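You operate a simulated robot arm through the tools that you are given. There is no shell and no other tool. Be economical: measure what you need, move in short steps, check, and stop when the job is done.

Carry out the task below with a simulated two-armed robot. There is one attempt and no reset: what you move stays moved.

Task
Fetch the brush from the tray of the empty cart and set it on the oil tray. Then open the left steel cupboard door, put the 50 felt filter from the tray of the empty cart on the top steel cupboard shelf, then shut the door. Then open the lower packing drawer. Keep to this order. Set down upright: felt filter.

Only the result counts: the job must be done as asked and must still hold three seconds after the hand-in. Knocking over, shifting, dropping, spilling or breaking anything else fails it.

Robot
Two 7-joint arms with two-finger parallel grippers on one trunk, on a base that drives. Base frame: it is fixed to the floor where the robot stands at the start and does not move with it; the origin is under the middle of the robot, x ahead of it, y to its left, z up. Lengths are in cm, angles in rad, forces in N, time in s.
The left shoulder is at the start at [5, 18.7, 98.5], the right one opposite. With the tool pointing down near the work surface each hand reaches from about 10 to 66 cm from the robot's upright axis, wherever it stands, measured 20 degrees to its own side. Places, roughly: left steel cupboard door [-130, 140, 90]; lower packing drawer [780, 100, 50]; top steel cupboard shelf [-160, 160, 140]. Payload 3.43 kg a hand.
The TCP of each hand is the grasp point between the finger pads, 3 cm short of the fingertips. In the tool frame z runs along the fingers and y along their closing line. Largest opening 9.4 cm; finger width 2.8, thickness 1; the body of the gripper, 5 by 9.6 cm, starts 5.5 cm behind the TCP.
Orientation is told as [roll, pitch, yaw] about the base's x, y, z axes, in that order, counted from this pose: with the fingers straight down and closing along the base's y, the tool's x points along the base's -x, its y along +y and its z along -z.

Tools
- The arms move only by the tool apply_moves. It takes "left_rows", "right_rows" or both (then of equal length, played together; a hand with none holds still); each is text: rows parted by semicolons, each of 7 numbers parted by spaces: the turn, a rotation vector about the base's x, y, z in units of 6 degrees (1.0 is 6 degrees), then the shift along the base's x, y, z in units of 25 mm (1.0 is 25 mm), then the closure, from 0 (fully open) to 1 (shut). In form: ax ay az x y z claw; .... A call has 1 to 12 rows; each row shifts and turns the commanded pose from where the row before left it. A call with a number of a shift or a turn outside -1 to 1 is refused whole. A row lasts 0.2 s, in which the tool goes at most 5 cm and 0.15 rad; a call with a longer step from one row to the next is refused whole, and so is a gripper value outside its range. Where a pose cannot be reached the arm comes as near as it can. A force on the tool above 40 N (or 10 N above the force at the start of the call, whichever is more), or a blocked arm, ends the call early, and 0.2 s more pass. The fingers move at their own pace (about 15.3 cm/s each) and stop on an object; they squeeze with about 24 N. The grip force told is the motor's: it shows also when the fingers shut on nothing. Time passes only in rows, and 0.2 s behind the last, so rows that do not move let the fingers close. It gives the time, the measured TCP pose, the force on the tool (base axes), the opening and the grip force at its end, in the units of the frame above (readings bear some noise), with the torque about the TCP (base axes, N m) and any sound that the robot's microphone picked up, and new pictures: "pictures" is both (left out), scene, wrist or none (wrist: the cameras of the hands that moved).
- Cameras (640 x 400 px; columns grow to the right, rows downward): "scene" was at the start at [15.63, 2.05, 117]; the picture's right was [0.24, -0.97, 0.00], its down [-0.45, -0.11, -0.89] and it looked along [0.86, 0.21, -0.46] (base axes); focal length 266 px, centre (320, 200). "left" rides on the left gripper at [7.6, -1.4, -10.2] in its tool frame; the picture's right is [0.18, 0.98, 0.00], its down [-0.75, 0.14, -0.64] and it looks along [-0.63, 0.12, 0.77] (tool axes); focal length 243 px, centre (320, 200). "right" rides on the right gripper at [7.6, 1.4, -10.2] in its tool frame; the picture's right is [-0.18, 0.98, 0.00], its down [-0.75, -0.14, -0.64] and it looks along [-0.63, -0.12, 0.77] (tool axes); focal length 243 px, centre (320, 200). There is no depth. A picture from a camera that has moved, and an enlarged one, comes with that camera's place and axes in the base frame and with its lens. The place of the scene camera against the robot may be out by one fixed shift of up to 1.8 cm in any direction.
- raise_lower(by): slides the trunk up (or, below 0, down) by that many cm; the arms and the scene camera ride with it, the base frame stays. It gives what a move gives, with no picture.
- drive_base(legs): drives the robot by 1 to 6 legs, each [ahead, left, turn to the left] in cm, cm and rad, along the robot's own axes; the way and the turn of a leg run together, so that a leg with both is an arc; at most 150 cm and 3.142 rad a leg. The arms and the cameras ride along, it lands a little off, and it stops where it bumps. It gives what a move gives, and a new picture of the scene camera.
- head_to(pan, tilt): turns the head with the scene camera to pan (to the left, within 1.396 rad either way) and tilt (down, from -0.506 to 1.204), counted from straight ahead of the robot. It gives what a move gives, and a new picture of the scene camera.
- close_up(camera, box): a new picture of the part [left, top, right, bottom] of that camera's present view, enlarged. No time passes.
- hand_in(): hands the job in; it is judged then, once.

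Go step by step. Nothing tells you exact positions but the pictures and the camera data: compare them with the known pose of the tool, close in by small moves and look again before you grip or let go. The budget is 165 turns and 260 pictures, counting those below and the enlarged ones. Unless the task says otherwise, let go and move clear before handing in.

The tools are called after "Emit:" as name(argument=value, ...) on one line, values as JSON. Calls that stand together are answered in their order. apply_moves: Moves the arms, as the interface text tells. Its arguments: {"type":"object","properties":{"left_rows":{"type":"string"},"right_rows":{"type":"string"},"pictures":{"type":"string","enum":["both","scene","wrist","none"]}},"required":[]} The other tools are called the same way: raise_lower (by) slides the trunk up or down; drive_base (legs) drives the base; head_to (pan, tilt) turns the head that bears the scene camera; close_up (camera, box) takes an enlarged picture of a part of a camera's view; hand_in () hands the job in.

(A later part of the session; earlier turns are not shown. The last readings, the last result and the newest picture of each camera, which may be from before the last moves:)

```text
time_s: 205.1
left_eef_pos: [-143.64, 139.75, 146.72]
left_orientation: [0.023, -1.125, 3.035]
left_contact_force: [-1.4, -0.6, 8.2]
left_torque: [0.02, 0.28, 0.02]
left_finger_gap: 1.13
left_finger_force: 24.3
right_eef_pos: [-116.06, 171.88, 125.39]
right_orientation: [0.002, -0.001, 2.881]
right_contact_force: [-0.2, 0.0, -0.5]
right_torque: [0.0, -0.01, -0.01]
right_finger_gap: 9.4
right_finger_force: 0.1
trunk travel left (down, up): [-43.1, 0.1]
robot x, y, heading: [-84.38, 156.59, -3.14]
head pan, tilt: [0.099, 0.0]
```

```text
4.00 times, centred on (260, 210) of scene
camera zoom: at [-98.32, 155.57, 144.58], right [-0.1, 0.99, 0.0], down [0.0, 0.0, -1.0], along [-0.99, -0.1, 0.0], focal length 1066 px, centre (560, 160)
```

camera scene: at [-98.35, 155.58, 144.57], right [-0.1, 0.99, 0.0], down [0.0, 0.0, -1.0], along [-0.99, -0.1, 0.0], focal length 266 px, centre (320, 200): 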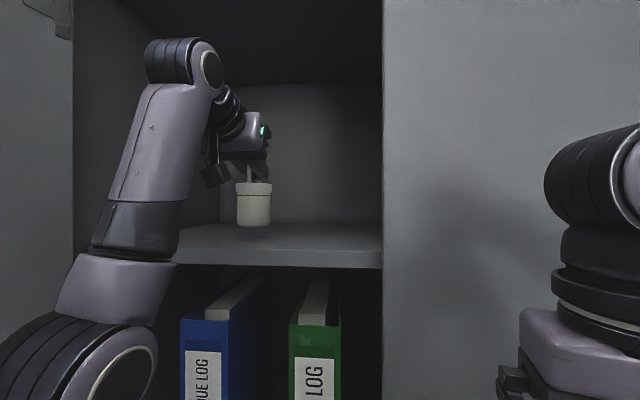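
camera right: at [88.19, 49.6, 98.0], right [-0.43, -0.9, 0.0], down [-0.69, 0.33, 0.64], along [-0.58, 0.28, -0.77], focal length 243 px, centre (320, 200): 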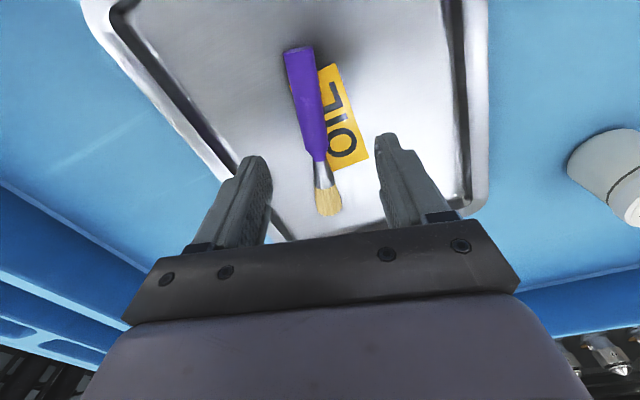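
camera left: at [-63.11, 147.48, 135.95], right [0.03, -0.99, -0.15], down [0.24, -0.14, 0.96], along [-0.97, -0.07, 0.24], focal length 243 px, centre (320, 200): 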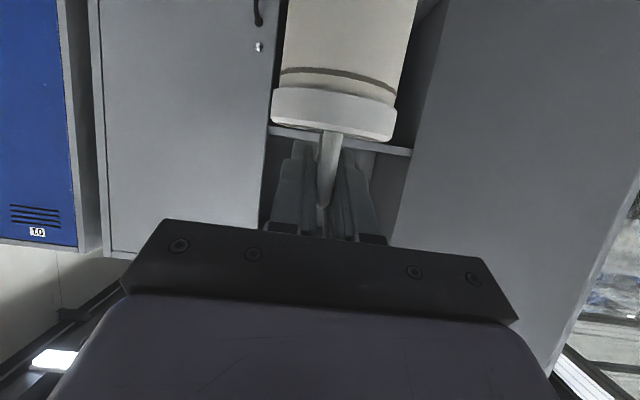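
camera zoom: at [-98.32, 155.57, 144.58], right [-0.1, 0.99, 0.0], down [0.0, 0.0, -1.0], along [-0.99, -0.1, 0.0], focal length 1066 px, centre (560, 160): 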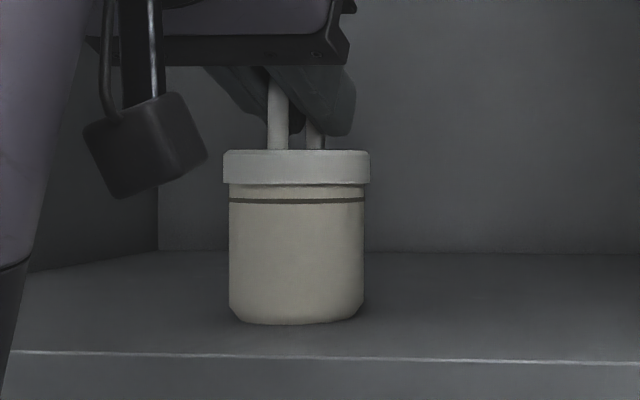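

Contact with the shelf is firm. I open the fingers, lift a little, and back straight out.

Emit:
apply_moves(left_rows="0 0 0 0 0 0.04 1;0 0 0 0 0 0 0.6;0 0 0 0 0 0 0;0 0 0 0 0 0 0;0 0 0 0 0 0.6 0;0 0 0 0 0 0.6 0;0 0 0 0 0 0 0", pictures="scene")

```text
time_s: 206.7
left_eef_pos: [-143.71, 139.83, 149.54]
left_orientation: [0.024, -1.122, 3.035]
left_contact_force: [0.4, 0.0, 0.0]
left_torque: [0.01, 0.0, 0.0]
left_finger_gap: 9.41
left_finger_force: 0.0
right_eef_pos: [-116.14, 171.87, 125.37]
right_orientation: [0.002, 0.001, 2.88]
right_contact_force: [0.7, -0.1, -1.0]
right_torque: [0.02, 0.01, 0.0]
right_finger_gap: 9.39
right_finger_force: 0.0
trunk travel left (down, up): [-43.1, 0.1]
robot x, y, heading: [-84.41, 156.59, -3.14]
head pan, tilt: [0.099, 0.0]
camera scene: at [-98.36, 155.58, 144.56], right [-0.1, 0.99, 0.0], down [0.0, 0.0, -1.0], along [-0.99, -0.1, 0.0], focal length 266 px, centre (320, 200)
```

scene: 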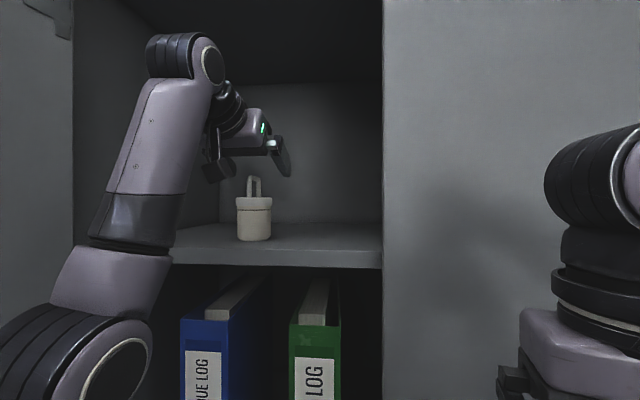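

The filter stands upright on the shelf, free of the hand. I back out, lower the hand, and move left so the shut fingers can sweep the door's outer face.

Emit:
drive_base(legs=[[-66, 0, 0]])

Emit:
raise_lower(by=-20)

Emit:
apply_moves(left_rows="0 0 0 0 0 -1 1;0 0 0 0 0 -1 1;0 0 0 0 0 -1 1", pictures="none")

Emit:
head_to(pan=0.4, tilt=0.3)

```text
time_s: 210.4
left_eef_pos: [-77.23, 139.99, 149.53]
left_orientation: [0.026, -1.122, 3.031]
left_contact_force: [1.0, 0.1, 0.3]
left_torque: [0.03, -0.01, -0.02]
left_finger_gap: 9.38
left_finger_force: 0.1
right_eef_pos: [-49.56, 171.83, 125.42]
right_orientation: [0.002, 0.0, 2.876]
right_contact_force: [0.1, 0.2, 0.3]
right_torque: [0.01, 0.0, 0.0]
right_finger_gap: 9.39
right_finger_force: 0.0
trunk travel left (down, up): [-43.1, 0.1]
robot x, y, heading: [-18.04, 156.71, 3.135]
head pan, tilt: [0.099, 0.0]
camera scene: at [-31.84, 155.57, 144.57], right [-0.1, 1.0, 0.0], down [0.0, 0.0, -1.0], along [-1.0, -0.1, 0.0], focal length 266 px, centre (320, 200)
```

scene: 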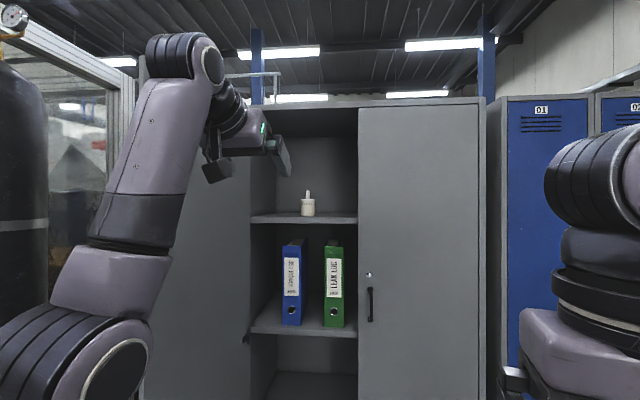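

```text
time_s: 212.6
left_eef_pos: [-77.15, 140.09, 129.61]
left_orientation: [0.025, -1.121, 3.031]
left_contact_force: [-0.2, 0.3, 0.3]
left_torque: [-0.01, -0.02, -0.03]
left_finger_gap: 9.39
left_finger_force: 0.1
right_eef_pos: [-49.63, 171.95, 105.37]
right_orientation: [0.002, 0.0, 2.876]
right_contact_force: [1.0, 0.4, -0.2]
right_torque: [0.01, 0.01, -0.02]
right_finger_gap: 9.39
right_finger_force: 0.1
trunk travel left (down, up): [-23.1, 20.1]
robot x, y, heading: [-18.15, 156.58, 3.142]
head pan, tilt: [0.099, 0.0]
```

```text
time_s: 213.3
left_eef_pos: [-77.33, 140.03, 122.05]
left_orientation: [0.026, -1.123, 3.032]
left_contact_force: [0.3, 0.7, 0.0]
left_torque: [0.01, 0.01, 0.02]
left_finger_gap: 0.04
left_finger_force: 24.2
right_eef_pos: [-49.54, 171.87, 105.52]
right_orientation: [0.003, 0.0, 2.876]
right_contact_force: [0.5, 0.8, -0.2]
right_torque: [0.02, -0.01, 0.0]
right_finger_gap: 9.39
right_finger_force: 0.0
trunk travel left (down, up): [-23.1, 20.1]
robot x, y, heading: [-17.87, 156.73, 3.138]
head pan, tilt: [0.099, 0.0]
```

```text
time_s: 214.2
left_eef_pos: [-77.28, 139.99, 122.11]
left_orientation: [0.025, -1.123, 3.031]
left_contact_force: [0.5, -0.1, 0.5]
left_torque: [0.02, -0.03, 0.04]
left_finger_gap: 0.0
left_finger_force: 24.0
right_eef_pos: [-49.52, 171.9, 105.47]
right_orientation: [0.003, 0.001, 2.875]
right_contact_force: [-0.1, 0.5, -0.3]
right_torque: [-0.01, -0.04, 0.01]
right_finger_gap: 9.44
right_finger_force: 0.1
trunk travel left (down, up): [-23.1, 20.1]
robot x, y, heading: [-18.44, 156.72, 3.147]
head pan, tilt: [0.4, 0.3]
camera scene: at [-31.53, 152.84, 121.8], right [-0.39, 0.92, 0.0], down [0.27, 0.11, -0.96], along [-0.88, -0.37, -0.29], focal length 266 px, centre (320, 200)
```

scene: 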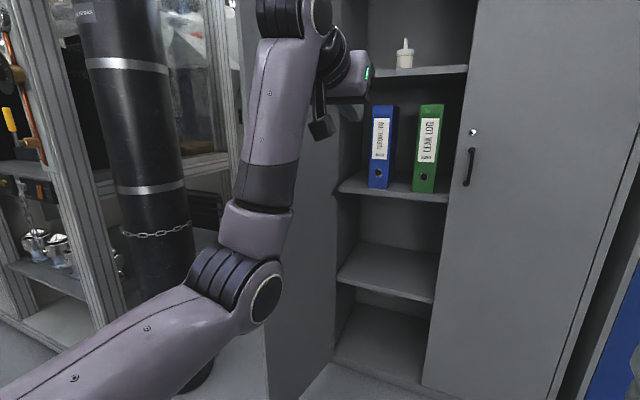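

I move left to y≈108, then forward so the hand lies outside the open door, and look.

Emit:
drive_base(legs=[[0, 49, 0]])

Emit:
head_to(pan=0.0, tilt=0.3)

```text
time_s: 217.1
left_eef_pos: [-77.09, 90.52, 122.1]
left_orientation: [0.024, -1.122, 3.04]
left_contact_force: [-0.5, -0.7, -0.1]
left_torque: [-0.03, -0.01, -0.01]
left_finger_gap: 0.01
left_finger_force: 23.6
right_eef_pos: [-49.63, 122.64, 105.43]
right_orientation: [0.0, -0.001, 2.885]
right_contact_force: [0.3, 0.6, 0.0]
right_torque: [0.0, 0.0, -0.01]
right_finger_gap: 9.4
right_finger_force: 0.0
trunk travel left (down, up): [-23.1, 20.1]
robot x, y, heading: [-18.22, 107.67, -3.139]
head pan, tilt: [0.4, 0.3]
camera scene: at [-31.4, 103.79, 121.79], right [-0.39, 0.92, 0.0], down [0.27, 0.12, -0.96], along [-0.88, -0.38, -0.3], focal length 266 px, centre (320, 200)
```

scene: 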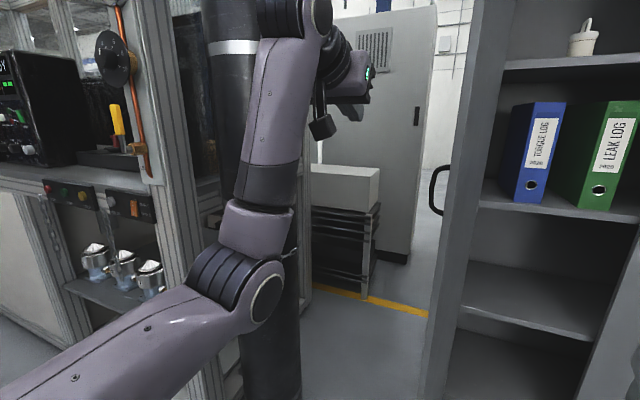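

```text
time_s: 217.9
left_eef_pos: [-76.95, 90.54, 122.11]
left_orientation: [0.024, -1.122, 3.041]
left_contact_force: [0.3, 0.1, 0.2]
left_torque: [0.0, 0.0, -0.01]
left_finger_gap: 0.0
left_finger_force: 23.8
right_eef_pos: [-49.62, 122.74, 105.26]
right_orientation: [0.002, 0.0, 2.885]
right_contact_force: [0.3, -0.3, -0.9]
right_torque: [0.01, -0.01, -0.03]
right_finger_gap: 9.4
right_finger_force: 0.0
trunk travel left (down, up): [-23.1, 20.1]
robot x, y, heading: [-18.17, 107.33, -3.133]
head pan, tilt: [0.0, 0.3]
camera scene: at [-32.16, 107.43, 121.79], right [-0.01, 1.0, 0.0], down [0.3, 0.0, -0.96], along [-0.96, -0.01, -0.3], focal length 266 px, centre (320, 200)
```

scene: 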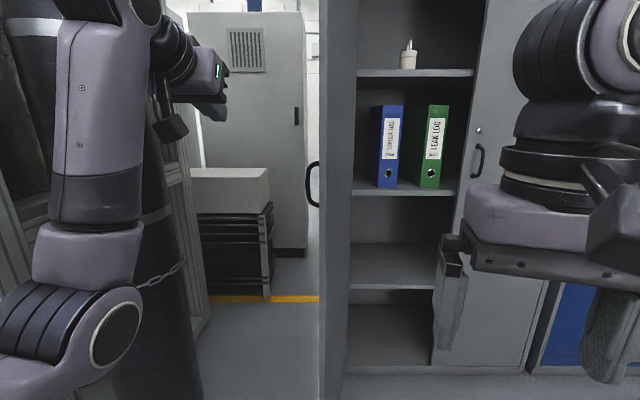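

The door's free edge is at about (-88, 108). I move forward 20 cm beside its outer face, then sweep right.

Emit:
drive_base(legs=[[20, 0, -0.006], [0, -22, 0]])

```text
time_s: 220.8
left_eef_pos: [-97.19, 112.74, 122.03]
left_orientation: [0.028, -1.122, 3.033]
left_contact_force: [0.4, 0.4, -0.4]
left_torque: [0.02, 0.0, 0.05]
left_finger_gap: 0.0
left_finger_force: 24.2
right_eef_pos: [-69.41, 144.62, 105.38]
right_orientation: [0.001, 0.0, 2.876]
right_contact_force: [-0.2, -0.2, -0.4]
right_torque: [0.0, -0.01, 0.0]
right_finger_gap: 9.39
right_finger_force: 0.0
trunk travel left (down, up): [-23.1, 20.1]
robot x, y, heading: [-37.76, 129.41, 3.14]
head pan, tilt: [0.0, 0.3]
camera scene: at [-52.13, 129.29, 121.79], right [0.0, 1.0, 0.0], down [0.3, 0.0, -0.96], along [-0.96, 0.0, -0.3], focal length 266 px, centre (320, 200)
```

scene: 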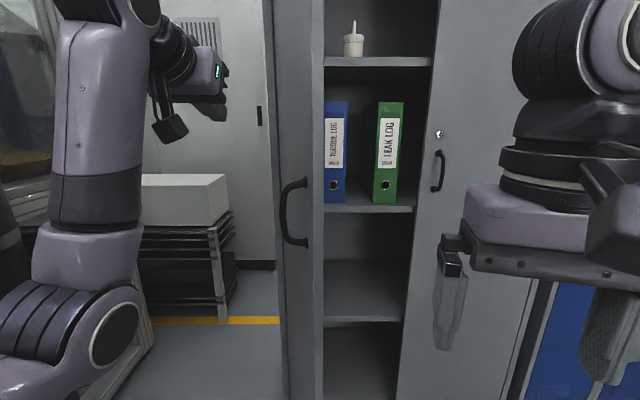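

The door is closing. I keep sweeping right, then push forward.

Emit:
drive_base(legs=[[0, -16, 0]])

```text
time_s: 222.2
left_eef_pos: [-97.17, 129.13, 122.2]
left_orientation: [0.025, -1.123, 3.031]
left_contact_force: [0.1, 0.5, -0.2]
left_torque: [-0.02, 0.03, -0.01]
left_finger_gap: 0.03
left_finger_force: 23.7
right_eef_pos: [-69.47, 161.14, 105.29]
right_orientation: [0.001, 0.0, 2.875]
right_contact_force: [0.0, 0.4, -0.6]
right_torque: [-0.03, 0.0, -0.02]
right_finger_gap: 9.4
right_finger_force: 0.0
trunk travel left (down, up): [-23.1, 20.1]
robot x, y, heading: [-37.84, 145.72, 3.139]
head pan, tilt: [0.0, 0.3]
camera scene: at [-52.08, 145.61, 121.79], right [0.0, 1.0, 0.0], down [0.3, 0.0, -0.96], along [-0.96, 0.0, -0.3], focal length 266 px, centre (320, 200)
```

scene: 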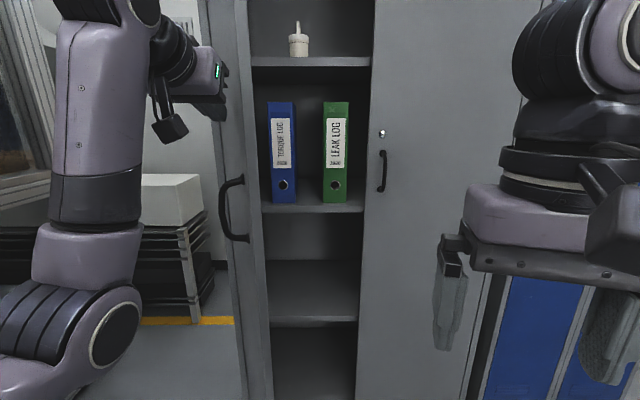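

Emit:
drive_base(legs=[[0, -12, 0]])

```text
time_s: 223.5
left_eef_pos: [-97.12, 141.34, 122.21]
left_orientation: [0.026, -1.123, 3.03]
left_contact_force: [0.1, -0.1, 0.0]
left_torque: [0.01, 0.04, 0.05]
left_finger_gap: 0.0
left_finger_force: 23.7
right_eef_pos: [-69.3, 173.2, 105.45]
right_orientation: [0.003, -0.001, 2.877]
right_contact_force: [-0.2, -0.3, 0.4]
right_torque: [-0.01, 0.03, 0.03]
right_finger_gap: 9.39
right_finger_force: 0.0
trunk travel left (down, up): [-23.1, 20.1]
robot x, y, heading: [-37.71, 157.66, 3.139]
head pan, tilt: [0.0, 0.3]
camera scene: at [-52.03, 157.81, 121.79], right [0.0, 1.0, 0.0], down [0.3, 0.0, -0.96], along [-0.96, 0.0, -0.3], focal length 266 px, centre (320, 200)
```

scene: 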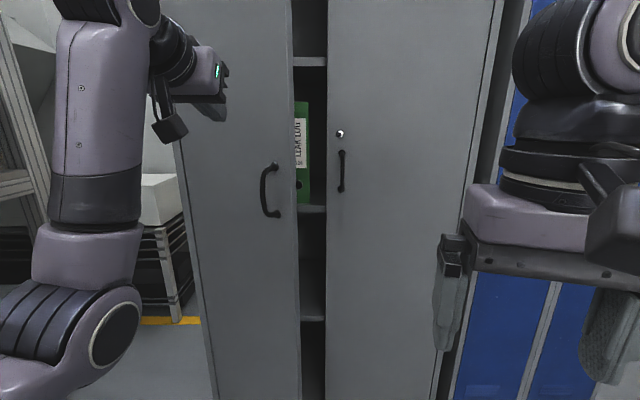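

The door is largely shut. I push it home with the fingertips, above the handle, near its free edge.

Emit:
drive_base(legs=[[0, -5, 0], [26, 0, 0]])

```text
time_s: 225.9
left_eef_pos: [-122.86, 146.3, 122.08]
left_orientation: [0.024, -1.122, 3.034]
left_contact_force: [0.1, 0.5, -0.3]
left_torque: [-0.03, -0.03, 0.03]
left_finger_gap: 0.0
left_finger_force: 24.0
right_eef_pos: [-95.21, 178.09, 105.34]
right_orientation: [0.002, -0.001, 2.878]
right_contact_force: [0.1, 0.4, 0.2]
right_torque: [0.0, -0.03, 0.0]
right_finger_gap: 9.38
right_finger_force: 0.0
trunk travel left (down, up): [-23.1, 20.1]
robot x, y, heading: [-63.2, 162.98, 3.141]
head pan, tilt: [0.0, 0.3]
camera scene: at [-77.84, 162.78, 121.79], right [0.0, 1.0, 0.0], down [0.3, 0.0, -0.96], along [-0.96, 0.0, -0.3], focal length 266 px, centre (320, 200)
```

scene: 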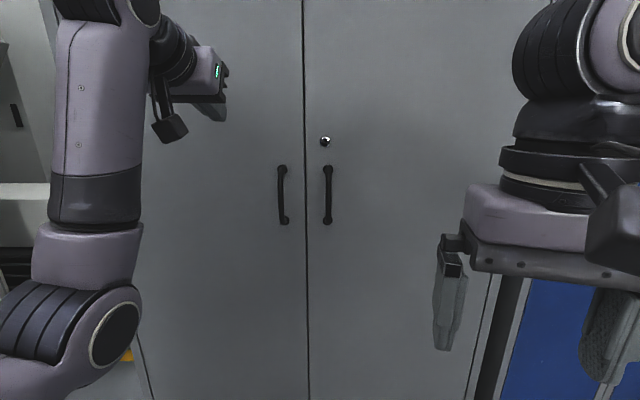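

It looks shut. I press once more gently to make sure it is fully home.

Emit:
drive_base(legs=[[4.5, 0, 0]])

Emit:
drive_base(legs=[[2, 0, 0]])

```text
time_s: 226.8
left_eef_pos: [-127.33, 146.17, 122.06]
left_orientation: [0.024, -1.122, 3.033]
left_contact_force: [0.2, -0.2, -0.2]
left_torque: [0.05, 0.01, 0.01]
left_finger_gap: 0.0
left_finger_force: 24.2
right_eef_pos: [-99.66, 178.14, 105.36]
right_orientation: [0.001, 0.001, 2.88]
right_contact_force: [-0.6, 0.1, 0.3]
right_torque: [0.02, 0.02, 0.03]
right_finger_gap: 9.4
right_finger_force: 0.0
trunk travel left (down, up): [-23.1, 20.1]
robot x, y, heading: [-68.02, 163.02, 3.139]
head pan, tilt: [0.0, 0.3]
camera scene: at [-82.32, 162.78, 121.78], right [0.0, 1.0, 0.0], down [0.3, 0.0, -0.96], along [-0.96, 0.0, -0.3], focal length 266 px, centre (320, 200)
```

scene: 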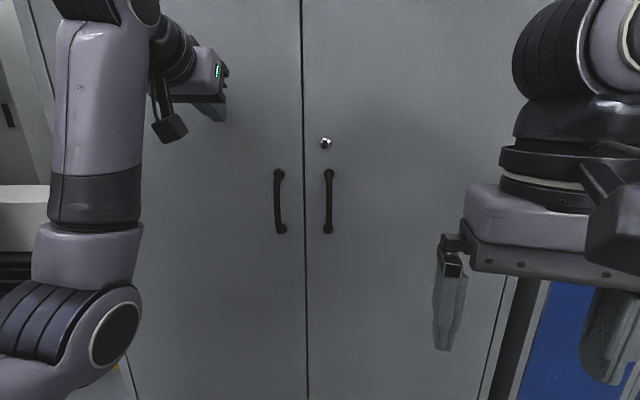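

```text
time_s: 227.7
left_eef_pos: [-128.76, 146.25, 122.21]
left_orientation: [0.023, -1.116, 3.033]
left_contact_force: [2.9, -0.1, -0.5]
left_torque: [-0.02, -0.03, -0.02]
left_finger_gap: 0.0
left_finger_force: 23.9
right_eef_pos: [-101.35, 177.95, 105.23]
right_orientation: [0.0, -0.001, 2.878]
right_contact_force: [-0.3, -0.2, -0.2]
right_torque: [0.01, 0.0, -0.03]
right_finger_gap: 9.41
right_finger_force: 0.1
trunk travel left (down, up): [-23.1, 20.1]
robot x, y, heading: [-70.01, 163.02, 3.147]
head pan, tilt: [0.0, 0.3]
stopped in leg 1: the force on the tool passed its limit (the readings are from after the stop); the commanded pose is now the measured one
camera scene: at [-84.09, 162.77, 121.8], right [0.0, 1.0, 0.0], down [0.3, 0.0, -0.96], along [-0.96, 0.0, -0.3], focal length 266 px, centre (320, 200)
```

scene: 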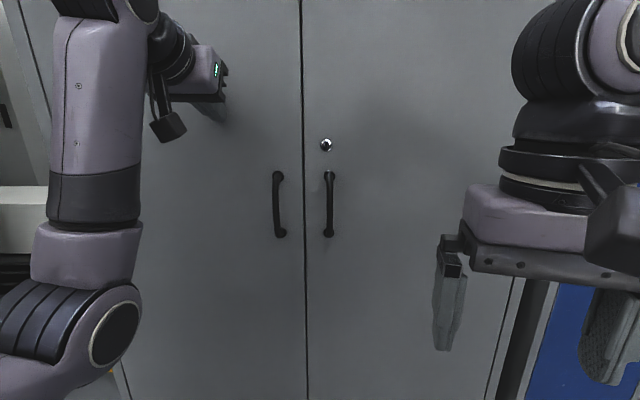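

The door is firmly shut. Now the lower packing drawer, at about (780, 100, 50): I back off, turn towards +x and look down the hall.

Emit:
drive_base(legs=[[-55, -25, 0], [0, 0, -3.14]])

Emit:
head_to(pan=0.0, tilt=0.15)

```text
time_s: 238.6
left_eef_pos: [45.72, 198.63, 122.16]
left_orientation: [0.025, -1.116, -0.192]
left_contact_force: [0.6, -0.5, 0.1]
left_torque: [0.02, 0.01, -0.02]
left_finger_gap: 0.0
left_finger_force: 23.8
right_eef_pos: [15.72, 169.26, 105.38]
right_orientation: [0.001, 0.0, -0.348]
right_contact_force: [-0.4, 0.4, -0.4]
right_torque: [0.0, -0.02, -0.06]
right_finger_gap: 9.4
right_finger_force: 0.0
trunk travel left (down, up): [-23.1, 20.1]
robot x, y, heading: [-14.54, 186.97, -0.089]
head pan, tilt: [0.0, 0.3]
camera scene: at [1.54, 185.59, 121.79], right [-0.08, -1.0, 0.0], down [-0.29, 0.03, -0.96], along [0.95, -0.08, -0.3], focal length 266 px, centre (320, 200)
```

scene: 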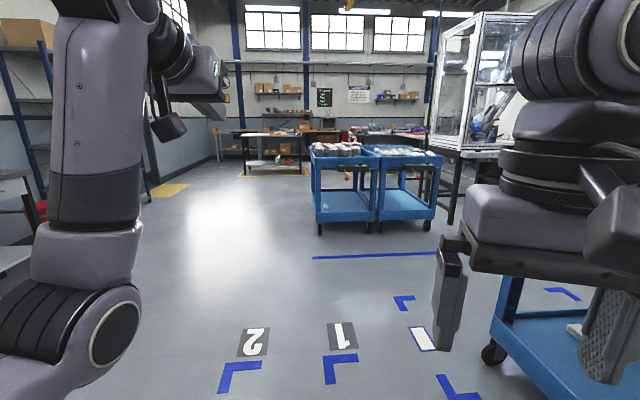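

```text
time_s: 239.3
left_eef_pos: [45.59, 198.64, 122.18]
left_orientation: [0.025, -1.114, -0.192]
left_contact_force: [0.5, 0.9, -0.1]
left_torque: [-0.03, -0.01, -0.01]
left_finger_gap: 0.0
left_finger_force: 23.8
right_eef_pos: [15.69, 169.2, 105.32]
right_orientation: [0.001, -0.001, -0.349]
right_contact_force: [-0.3, -0.7, 0.9]
right_torque: [0.03, -0.02, -0.03]
right_finger_gap: 9.38
right_finger_force: 0.2
trunk travel left (down, up): [-23.1, 20.1]
robot x, y, heading: [-14.56, 187.12, -0.083]
head pan, tilt: [0.0, 0.15]
camera scene: at [1.48, 185.6, 123.19], right [-0.08, -1.0, 0.0], down [-0.15, 0.01, -0.99], along [0.99, -0.08, -0.15], focal length 266 px, centre (320, 200)
```

scene: 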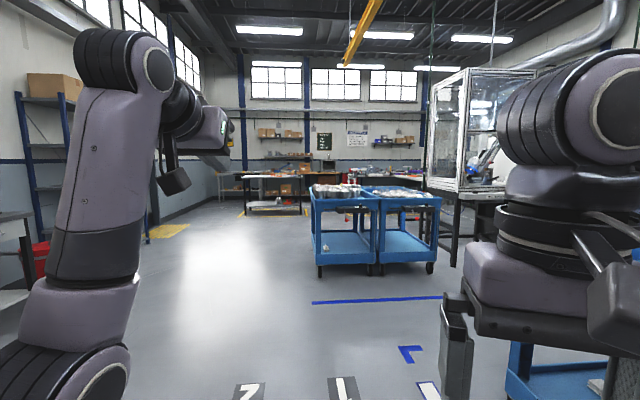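

Emit:
close_up(camera="scene", box=[220, 140, 440, 278])

Emit:
drive_base(legs=[[0, 28, 0.083], [150, 0, 0], [150, 0, 0]])

```text
2.90 times, centred on (330, 209) of scene
camera zoom: at [1.48, 185.6, 123.19], right [-0.08, -1.0, 0.0], down [-0.15, 0.01, -0.99], along [0.99, -0.08, -0.15], focal length 772 px, centre (291, 174)
```

zoom: 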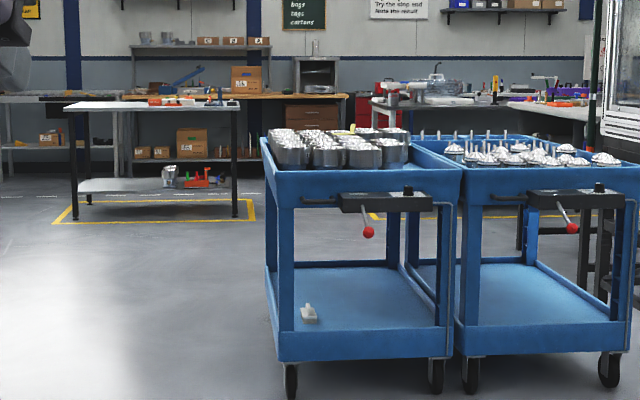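

```text
time_s: 255.5
left_eef_pos: [349.98, 220.02, 122.19]
left_orientation: [0.027, -1.115, -0.155]
left_contact_force: [0.0, -0.4, -0.8]
left_torque: [-0.01, 0.0, -0.02]
left_finger_gap: 0.01
left_finger_force: 24.1
right_eef_pos: [321.28, 189.49, 105.37]
right_orientation: [0.001, 0.0, -0.31]
right_contact_force: [-0.8, -1.2, 0.2]
right_torque: [0.02, -0.02, -0.02]
right_finger_gap: 9.39
right_finger_force: 0.1
trunk travel left (down, up): [-23.1, 20.1]
robot x, y, heading: [290.1, 206.11, -0.05]
head pan, tilt: [0.0, 0.15]
camera scene: at [306.31, 205.39, 123.19], right [-0.05, -1.0, 0.0], down [-0.15, 0.01, -0.99], along [0.99, -0.05, -0.15], focal length 266 px, centre (320, 200)
```

scene: 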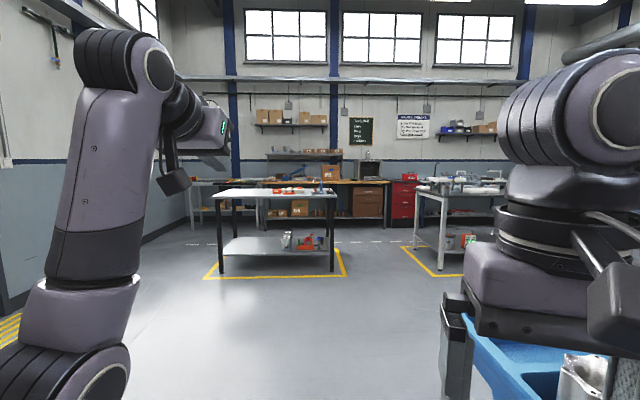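

The packing bench stands at the back wall; its brown drawer unit is near (780, 95). I pass between the two island tables: ahead past the carts, then right to y≈113.

Emit:
drive_base(legs=[[0, 0, 0.05], [150, 0, 0], [15, 0, 0], [0, -92, 0]])

```text
time_s: 268.9
left_eef_pos: [516.93, 131.42, 122.25]
left_orientation: [0.026, -1.115, -0.11]
left_contact_force: [-0.9, -0.4, -0.6]
left_torque: [-0.01, -0.01, 0.03]
left_finger_gap: 0.03
left_finger_force: 24.3
right_eef_pos: [489.65, 99.54, 105.46]
right_orientation: [0.001, 0.0, -0.263]
right_contact_force: [-0.3, -0.5, 0.3]
right_torque: [-0.06, 0.01, 0.02]
right_finger_gap: 9.42
right_finger_force: 0.1
trunk travel left (down, up): [-23.1, 20.1]
robot x, y, heading: [458.31, 115.26, 0.001]
head pan, tilt: [0.0, 0.15]
camera scene: at [473.98, 114.73, 123.19], right [0.0, -1.0, 0.0], down [-0.15, 0.0, -0.99], along [0.99, 0.0, -0.15], focal length 266 px, centre (320, 200)
```

scene: 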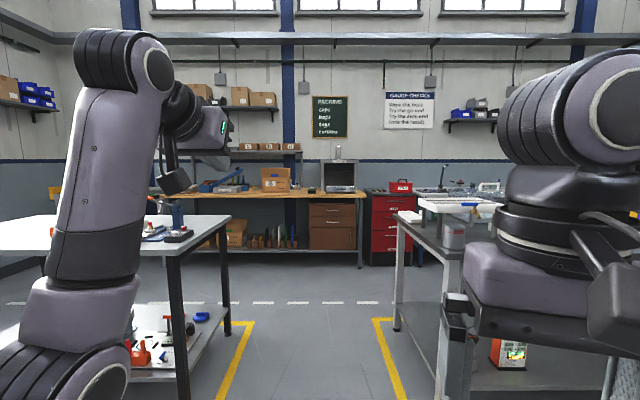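

The aisle between the tables (y 60–180) is clear. I drive through towards the bench.

Emit:
drive_base(legs=[[150, 0, 0], [60, 0, 0]])

Emit:
head_to(pan=0.0, tilt=0.5)

```text
time_s: 279.3
left_eef_pos: [726.54, 132.26, 122.15]
left_orientation: [0.023, -1.114, -0.1]
left_contact_force: [-0.5, -0.1, -0.3]
left_torque: [0.01, -0.01, 0.01]
left_finger_gap: 0.02
left_finger_force: 24.2
right_eef_pos: [699.28, 100.06, 105.4]
right_orientation: [0.001, 0.002, -0.256]
right_contact_force: [-0.1, 0.9, 0.2]
right_torque: [0.01, -0.01, 0.0]
right_finger_gap: 9.43
right_finger_force: 0.1
trunk travel left (down, up): [-23.1, 20.1]
robot x, y, heading: [668.01, 115.21, 0.006]
head pan, tilt: [0.0, 0.15]
camera scene: at [683.63, 115.07, 123.19], right [0.01, -1.0, 0.0], down [-0.15, 0.0, -0.99], along [0.99, 0.01, -0.15], focal length 266 px, centre (320, 200)
```

scene: 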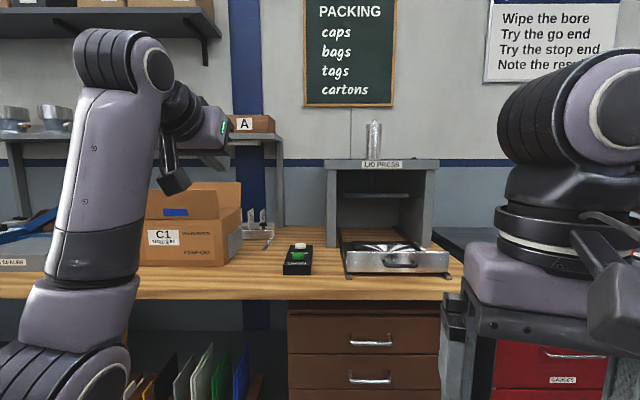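

```text
time_s: 280.1
left_eef_pos: [726.29, 132.16, 122.17]
left_orientation: [0.024, -1.113, -0.1]
left_contact_force: [0.2, -0.4, 0.1]
left_torque: [-0.02, 0.03, 0.04]
left_finger_gap: 0.02
left_finger_force: 24.1
right_eef_pos: [699.24, 100.18, 105.46]
right_orientation: [0.0, -0.001, -0.255]
right_contact_force: [-0.4, -0.2, 0.4]
right_torque: [-0.04, 0.0, 0.03]
right_finger_gap: 9.41
right_finger_force: 0.1
trunk travel left (down, up): [-23.1, 20.1]
robot x, y, heading: [667.76, 115.01, 0.008]
head pan, tilt: [0.0, 0.499]
camera scene: at [683.44, 115.06, 119.96], right [0.01, -1.0, 0.0], down [-0.48, 0.0, -0.88], along [0.88, 0.01, -0.48], focal length 266 px, centre (320, 200)
```

scene: 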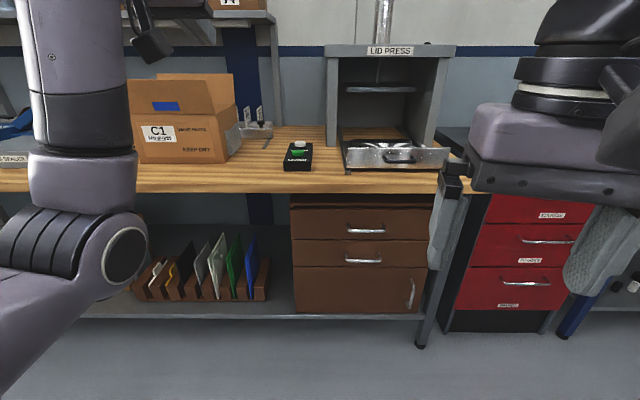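

The unit has two drawers (handles at z≈64 and z≈50) above a small cupboard door; the lower drawer's bar is at about (761, 99.5, 50). I back up 35 cm, lower the trunk, and turn the right hand forward with fingers closing vertically.

Emit:
drive_base(legs=[[-35, 0, 0]])

Emit:
apply_moves(right_rows="0 0 0.8 1 0 0 0;0 0 0.8 1 0 0 0;0 0 0.83 1 0 0 0;0 0 0 1 0 0 0;0 0 0 1 0 0 0;0 0 0 1 0 0 0;0 0 0 1 0 0 0;0 0 0 1 0 0 0", left_rows="0 0 0 -1 0 0 0.5;0 0 0 -1 0 0 0.5;0 0 0 -1 0 0 0.5;0 0 0 -1 0 0 0.5;0 0 0 -1 0 0 0.5;0 0 0 0 0 0 0.5;0 0 0 0 0 0 0.5;0 0 0 0 0 0 0.5", pictures="none")

Emit:
apply_moves(right_rows="0.8 -0.8 -0.8 0 0 0 0;0.8 -0.8 -0.8 0 0 0 0;0.8 -0.8 -0.8 0 0 0 0;0.8 -0.8 -0.8 0 0 0 0;0.8 -0.8 -0.8 0 0 0 0;0.8 -0.8 -0.8 0 0 0 0;0.8 -0.8 -0.8 0 0 0 0;0.8 -0.8 -0.8 0 0 0 0;0.8 -0.8 -0.8 0 0 0 0;0.8 -0.8 -0.8 0 0 0 0;0.8 -0.8 -0.8 0 0 0 0;0.8 -0.8 -0.8 0 0 0 0", pictures="both")

```text
time_s: 282.4
left_eef_pos: [691.65, 132.22, 122.19]
left_orientation: [0.026, -1.115, -0.096]
left_contact_force: [-0.3, 0.5, -0.1]
left_torque: [0.01, -0.03, 0.03]
left_finger_gap: 0.0
left_finger_force: 24.1
right_eef_pos: [664.73, 99.99, 105.39]
right_orientation: [0.003, 0.0, -0.249]
right_contact_force: [-0.1, -0.4, 0.2]
right_torque: [0.0, 0.0, -0.02]
right_finger_gap: 9.42
right_finger_force: 0.1
trunk travel left (down, up): [-23.1, 20.1]
robot x, y, heading: [632.67, 114.83, 0.011]
head pan, tilt: [0.0, 0.499]
camera scene: at [648.73, 114.81, 119.96], right [0.01, -1.0, 0.0], down [-0.48, -0.01, -0.88], along [0.88, 0.01, -0.48], focal length 266 px, centre (320, 200)
```

scene: 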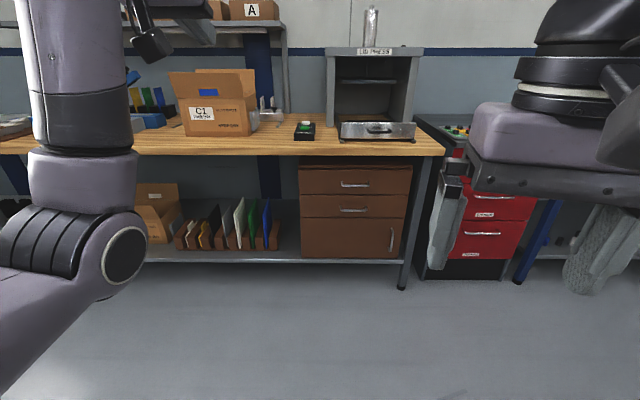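

```text
time_s: 284.1
left_eef_pos: [679.19, 132.33, 122.12]
left_orientation: [0.023, -1.116, -0.094]
left_contact_force: [0.0, -0.3, 0.1]
left_torque: [-0.02, -0.01, 0.0]
left_finger_gap: 4.69
left_finger_force: 0.1
right_eef_pos: [684.72, 99.73, 105.17]
right_orientation: [0.001, 0.0, 0.005]
right_contact_force: [0.5, -1.2, 0.5]
right_torque: [0.01, -0.02, 0.01]
right_finger_gap: 9.42
right_finger_force: 0.1
trunk travel left (down, up): [-23.1, 20.1]
robot x, y, heading: [632.75, 114.61, 0.015]
head pan, tilt: [0.0, 0.499]
```

```text
time_s: 286.8
left_eef_pos: [679.21, 132.38, 122.03]
left_orientation: [0.026, -1.117, -0.095]
left_contact_force: [0.6, -0.2, -0.1]
left_torque: [0.03, 0.04, 0.0]
left_finger_gap: 4.73
left_finger_force: 0.1
right_eef_pos: [684.73, 99.91, 105.31]
right_orientation: [1.346, -0.181, -1.346]
right_contact_force: [-1.0, 0.9, 0.2]
right_torque: [-0.02, -0.01, 0.0]
right_finger_gap: 9.43
right_finger_force: 0.0
trunk travel left (down, up): [-23.1, 20.1]
robot x, y, heading: [632.9, 114.87, 0.014]
head pan, tilt: [0.0, 0.499]
camera scene: at [648.76, 114.81, 119.95], right [0.01, -1.0, 0.0], down [-0.48, -0.01, -0.88], along [0.88, 0.01, -0.48], focal length 266 px, centre (320, 200)
camera right: at [673.52, 105.7, 107.63], right [0.21, 0.04, 0.98], down [-0.48, -0.87, 0.14], along [0.85, -0.49, -0.17], focal length 243 px, centre (320, 200)
```

scene: 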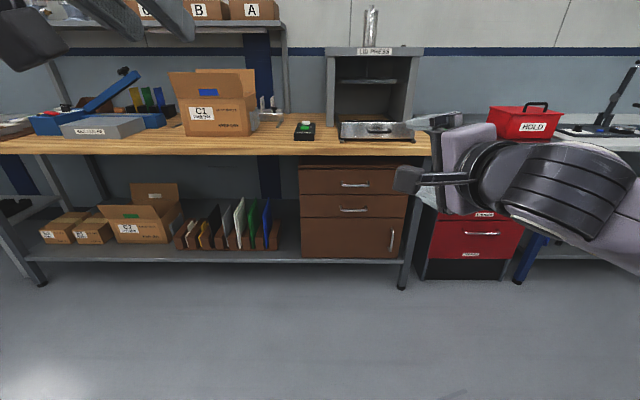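
right: 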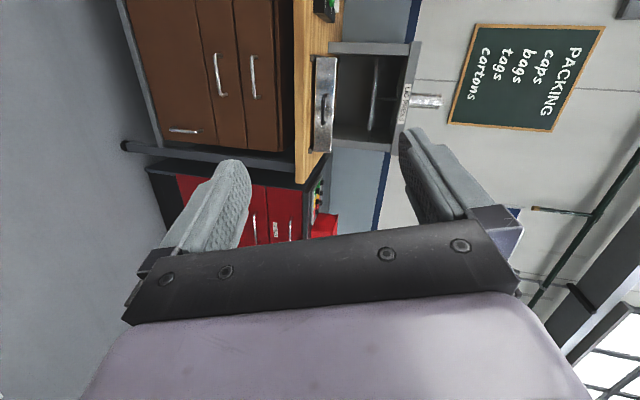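

Emit:
apply_moves(right_rows="0.65 -0.65 -0.65 0 0 0 0;0.65 -0.65 -0.65 0 0 0 0;0.65 -0.65 -0.65 0 0 0 0;0 0 0 0 0 -1 0;0 0 0 0 0 -1 0;0 0 0 0 0 -1 0;0 0 0 0 0 -1 0", pictures="none")

Emit:
raise_lower(by=-22.5)

Emit:
apply_moves(right_rows="0 0 0 0 0 -1 0;0 0 0 0 0 -1 0;0 0 0 0 0 -1 0;0 0 0 0 0 -1 0;0 0 0 0 0 -1 0;0 0 0 0 0 -1 0;0 0 0 0 0 -1 0;0 0 0 0 0 -1 0;0 0 0 0 0 -0.9 0", pictures="both")

```text
time_s: 288.4
left_eef_pos: [679.22, 132.44, 122.12]
left_orientation: [0.025, -1.115, -0.096]
left_contact_force: [0.7, 1.5, 0.6]
left_torque: [-0.01, 0.01, 0.01]
left_finger_gap: 4.69
left_finger_force: 0.1
right_eef_pos: [684.34, 101.71, 96.4]
right_orientation: [1.57, -0.004, -1.576]
right_contact_force: [0.1, 0.4, 0.8]
right_torque: [-0.01, -0.02, -0.01]
right_finger_gap: 9.4
right_finger_force: 0.0
right hand out of reach, approached as far as the arm can: row 6, 7
trunk travel left (down, up): [-23.1, 20.1]
robot x, y, heading: [632.92, 114.46, 0.01]
head pan, tilt: [0.0, 0.499]
```

```text
time_s: 290.7
left_eef_pos: [679.04, 132.34, 99.58]
left_orientation: [0.025, -1.114, -0.095]
left_contact_force: [0.5, 0.8, -0.2]
left_torque: [-0.04, 0.02, -0.02]
left_finger_gap: 4.7
left_finger_force: 0.0
right_eef_pos: [684.29, 101.78, 73.91]
right_orientation: [1.569, -0.004, -1.577]
right_contact_force: [-0.8, 1.0, 0.4]
right_torque: [0.01, -0.01, -0.01]
right_finger_gap: 9.39
right_finger_force: 0.0
trunk travel left (down, up): [-0.6, 42.6]
robot x, y, heading: [632.81, 114.67, 0.01]
head pan, tilt: [0.0, 0.499]
```

```text
time_s: 292.7
left_eef_pos: [679.11, 132.33, 99.57]
left_orientation: [0.026, -1.114, -0.098]
left_contact_force: [1.2, -0.5, -1.1]
left_torque: [-0.03, -0.02, 0.01]
left_finger_gap: 4.69
left_finger_force: 0.1
right_eef_pos: [681.28, 110.65, 57.46]
right_orientation: [1.565, -0.003, -1.581]
right_contact_force: [0.0, 0.6, 0.6]
right_torque: [0.01, 0.01, 0.0]
right_finger_gap: 9.37
right_finger_force: 0.1
right hand out of reach, approached as far as the arm can: row 1, 2, 3, 4, 5, 6, 7, 8, 9
trunk travel left (down, up): [-0.6, 42.6]
robot x, y, heading: [632.7, 114.96, 0.016]
head pan, tilt: [0.0, 0.499]
camera scene: at [648.75, 114.81, 97.46], right [0.01, -1.0, 0.0], down [-0.48, -0.01, -0.88], along [0.88, 0.01, -0.48], focal length 266 px, centre (320, 200)
camera right: at [671.15, 118.4, 58.98], right [0.0, -0.18, 0.98], down [-0.65, -0.75, -0.14], along [0.76, -0.64, -0.12], focal length 243 px, centre (320, 200)
```

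scene: 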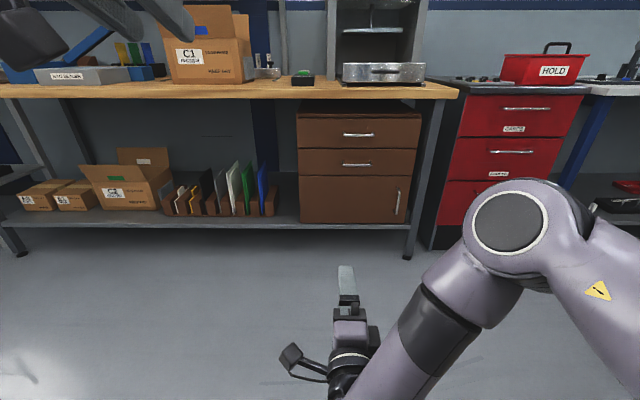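
right: 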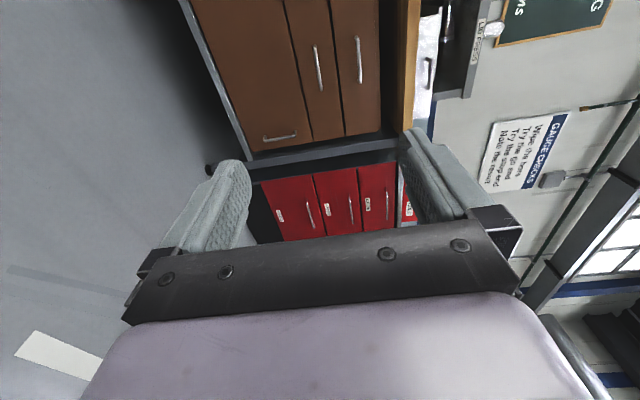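

The pose is limited close to the body; I extend the hand forward where the arm should get lower more easily.

Emit:
apply_moves(right_rows="0 0 0 1 0 0 0;0 0 0 1 0 0 0;0 0 0 1 0 0 0;0 0 0 1 0 0 0", pictures="scene")

```text
time_s: 293.7
left_eef_pos: [679.07, 132.49, 99.52]
left_orientation: [0.024, -1.115, -0.095]
left_contact_force: [0.2, 0.6, 0.3]
left_torque: [-0.03, -0.01, 0.0]
left_finger_gap: 4.69
left_finger_force: 0.2
right_eef_pos: [690.66, 112.88, 59.2]
right_orientation: [1.564, -0.002, -1.581]
right_contact_force: [-0.2, 0.4, 0.4]
right_torque: [0.0, -0.02, 0.03]
right_finger_gap: 9.42
right_finger_force: 0.0
right hand out of reach, approached as far as the arm can: row 1, 2, 3, 4
trunk travel left (down, up): [-0.6, 42.6]
robot x, y, heading: [633.01, 114.6, 0.011]
head pan, tilt: [0.0, 0.499]
camera scene: at [648.75, 114.81, 97.45], right [0.01, -1.0, 0.0], down [-0.48, -0.01, -0.88], along [0.88, 0.01, -0.48], focal length 266 px, centre (320, 200)
```

scene: 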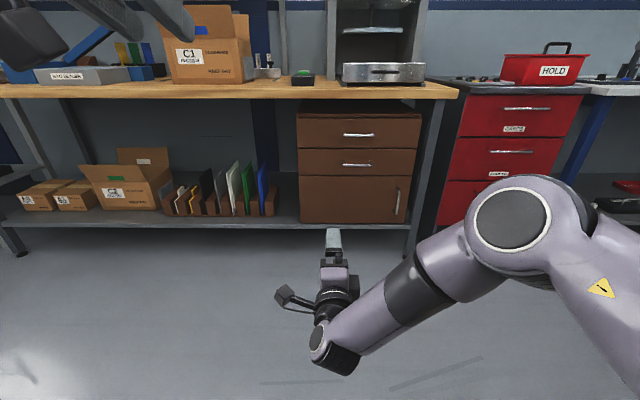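

The level pose is at the arm's limit, so I tilt the hand 45° downward (the bar can still be gripped) and see whether it reaches.

Emit:
apply_moves(right_rows="0 1 0 0 0 0 0;0 1 0 0 0 0 0;0 1 0 0 0 0 0;0 1 0 0 0 0 0;0 1 0 0 0 0 0;0 1 0 0 0 0 0;0 1 0 0 0 0 0;0 0 0 0 0 0 0", pictures="both")

```text
time_s: 295.5
left_eef_pos: [679.12, 132.39, 99.68]
left_orientation: [0.024, -1.116, -0.096]
left_contact_force: [0.2, 0.2, 0.8]
left_torque: [-0.03, 0.03, -0.01]
left_finger_gap: 4.7
left_finger_force: 0.1
right_eef_pos: [690.48, 112.56, 59.29]
right_orientation: [0.833, -0.005, -1.571]
right_contact_force: [0.2, 0.7, -0.3]
right_torque: [0.01, 0.0, -0.03]
right_finger_gap: 9.39
right_finger_force: 0.0
trunk travel left (down, up): [-0.6, 42.6]
robot x, y, heading: [632.66, 114.56, 0.017]
head pan, tilt: [0.0, 0.499]
camera scene: at [648.75, 114.81, 97.45], right [0.01, -1.0, 0.0], down [-0.48, -0.01, -0.88], along [0.88, 0.01, -0.48], focal length 266 px, centre (320, 200)
camera right: at [683.94, 120.32, 67.21], right [0.66, -0.18, 0.73], down [-0.57, -0.75, 0.33], along [0.49, -0.63, -0.6], focal length 243 px, centre (320, 200)
```

scene: 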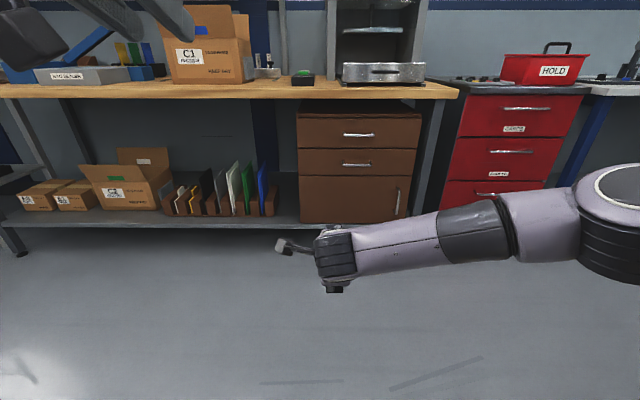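
right: 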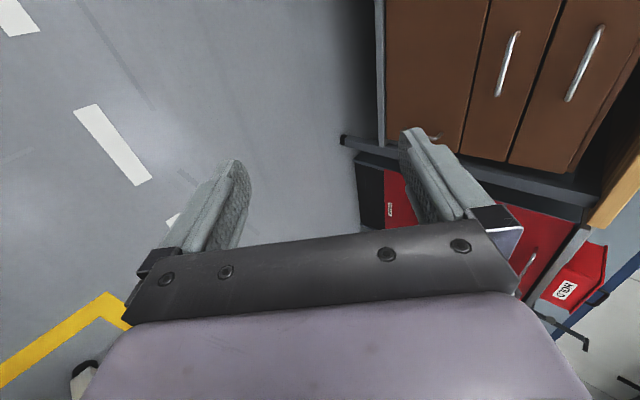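

That pose is reachable. I lower the hand to the bar's height, drive ahead clear of the table, then shift right.

Emit:
apply_moves(right_rows="0 0 0 0 0 -1 0;0 0 0 0 0 -1 0;0 0 0 0 0 -1 0;0 0 0 0 0 -0.3 0", pictures="none")

Emit:
drive_base(legs=[[40, 0, -0.015], [0, -12, 0]])

Emit:
close_up(camera="right", box=[0, 0, 640, 400])

```text
time_s: 296.5
left_eef_pos: [679.11, 132.43, 99.53]
left_orientation: [0.024, -1.117, -0.095]
left_contact_force: [0.5, 1.0, 0.1]
left_torque: [0.0, -0.04, -0.03]
left_finger_gap: 4.7
left_finger_force: 0.0
right_eef_pos: [690.48, 112.59, 50.98]
right_orientation: [0.836, -0.007, -1.571]
right_contact_force: [0.1, -0.2, 0.3]
right_torque: [-0.01, 0.0, 0.02]
right_finger_gap: 9.43
right_finger_force: 0.1
trunk travel left (down, up): [-0.6, 42.6]
robot x, y, heading: [633.06, 114.88, 0.012]
head pan, tilt: [0.0, 0.499]
```

```text
time_s: 299.9
left_eef_pos: [719.06, 119.82, 99.73]
left_orientation: [0.025, -1.115, -0.11]
left_contact_force: [0.2, -0.7, -0.2]
left_torque: [0.02, 0.02, -0.04]
left_finger_gap: 4.7
left_finger_force: 0.1
right_eef_pos: [729.99, 100.0, 50.87]
right_orientation: [0.836, -0.007, -1.587]
right_contact_force: [0.0, 0.5, 0.2]
right_torque: [0.01, 0.0, -0.03]
right_finger_gap: 9.41
right_finger_force: 0.1
trunk travel left (down, up): [-0.6, 42.6]
robot x, y, heading: [672.54, 102.86, -0.003]
head pan, tilt: [0.0, 0.499]
camera scene: at [688.44, 102.71, 97.45], right [0.0, -1.0, 0.0], down [-0.48, 0.0, -0.88], along [0.88, 0.0, -0.48], focal length 266 px, centre (320, 200)
```

scene: 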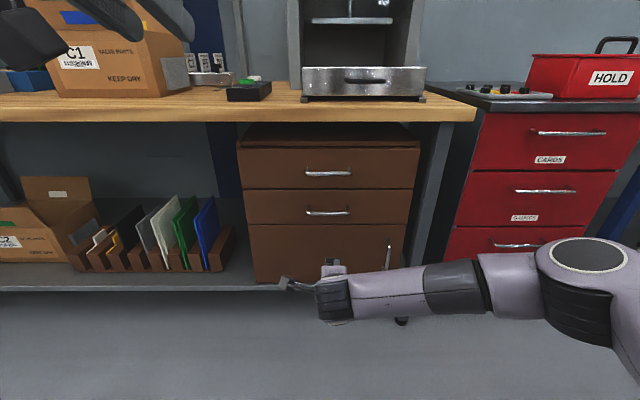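

```text
1.00 times, centred on (320, 200) of right
camera zoom: at [723.6, 107.67, 58.89], right [0.66, -0.19, 0.73], down [-0.58, -0.74, 0.33], along [0.48, -0.64, -0.6], focal length 243 px, centre (320, 200)
```

zoom: 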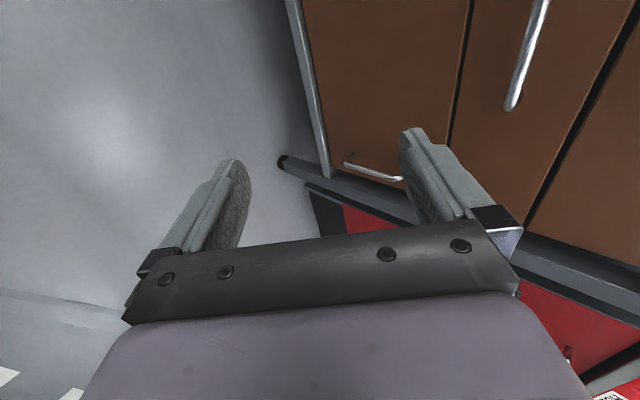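

Triangulating both views, the lower drawer's bar is at about x≈758, y 93–107, z≈54.3. I flatten the tilt a little, raise the hand to match and set the opening to about 6 cm.

Emit:
apply_moves(right_rows="0 -0.8 0 0 0 0.6 0.36;0 -0.8 0 0 0 0.6 0.36;0 -0.8 0 0 0 0.5 0.36;0 0 0 0 0 0 0.36", pictures="both")

```text
time_s: 300.9
left_eef_pos: [718.96, 119.87, 99.61]
left_orientation: [0.024, -1.115, -0.11]
left_contact_force: [0.3, -1.1, -0.2]
left_torque: [0.0, -0.01, -0.03]
left_finger_gap: 4.71
left_finger_force: 0.0
right_eef_pos: [729.89, 99.95, 55.24]
right_orientation: [1.091, -0.002, -1.586]
right_contact_force: [0.9, 0.6, -0.1]
right_torque: [0.02, -0.04, 0.03]
right_finger_gap: 6.03
right_finger_force: 0.1
trunk travel left (down, up): [-0.6, 42.6]
robot x, y, heading: [672.52, 103.06, -0.002]
head pan, tilt: [0.0, 0.499]
camera scene: at [688.44, 102.7, 97.45], right [0.0, -1.0, 0.0], down [-0.48, 0.0, -0.88], along [0.88, 0.0, -0.48], focal length 266 px, centre (320, 200)
camera right: at [721.82, 107.6, 61.28], right [0.45, -0.19, 0.87], down [-0.65, -0.74, 0.17], along [0.61, -0.64, -0.46], focal length 243 px, centre (320, 200)
```

scene: 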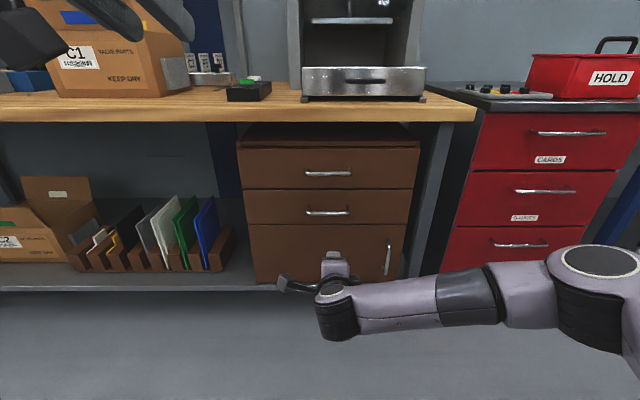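
right: 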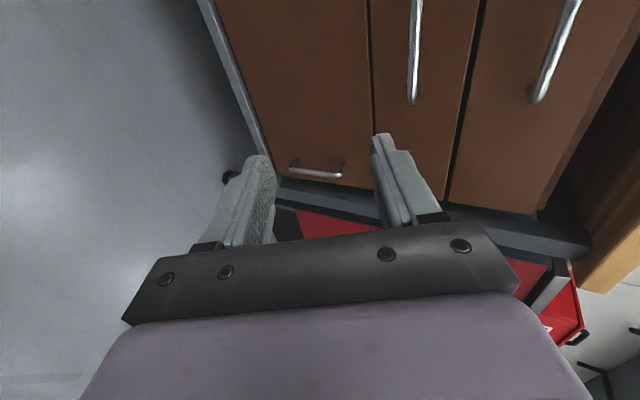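

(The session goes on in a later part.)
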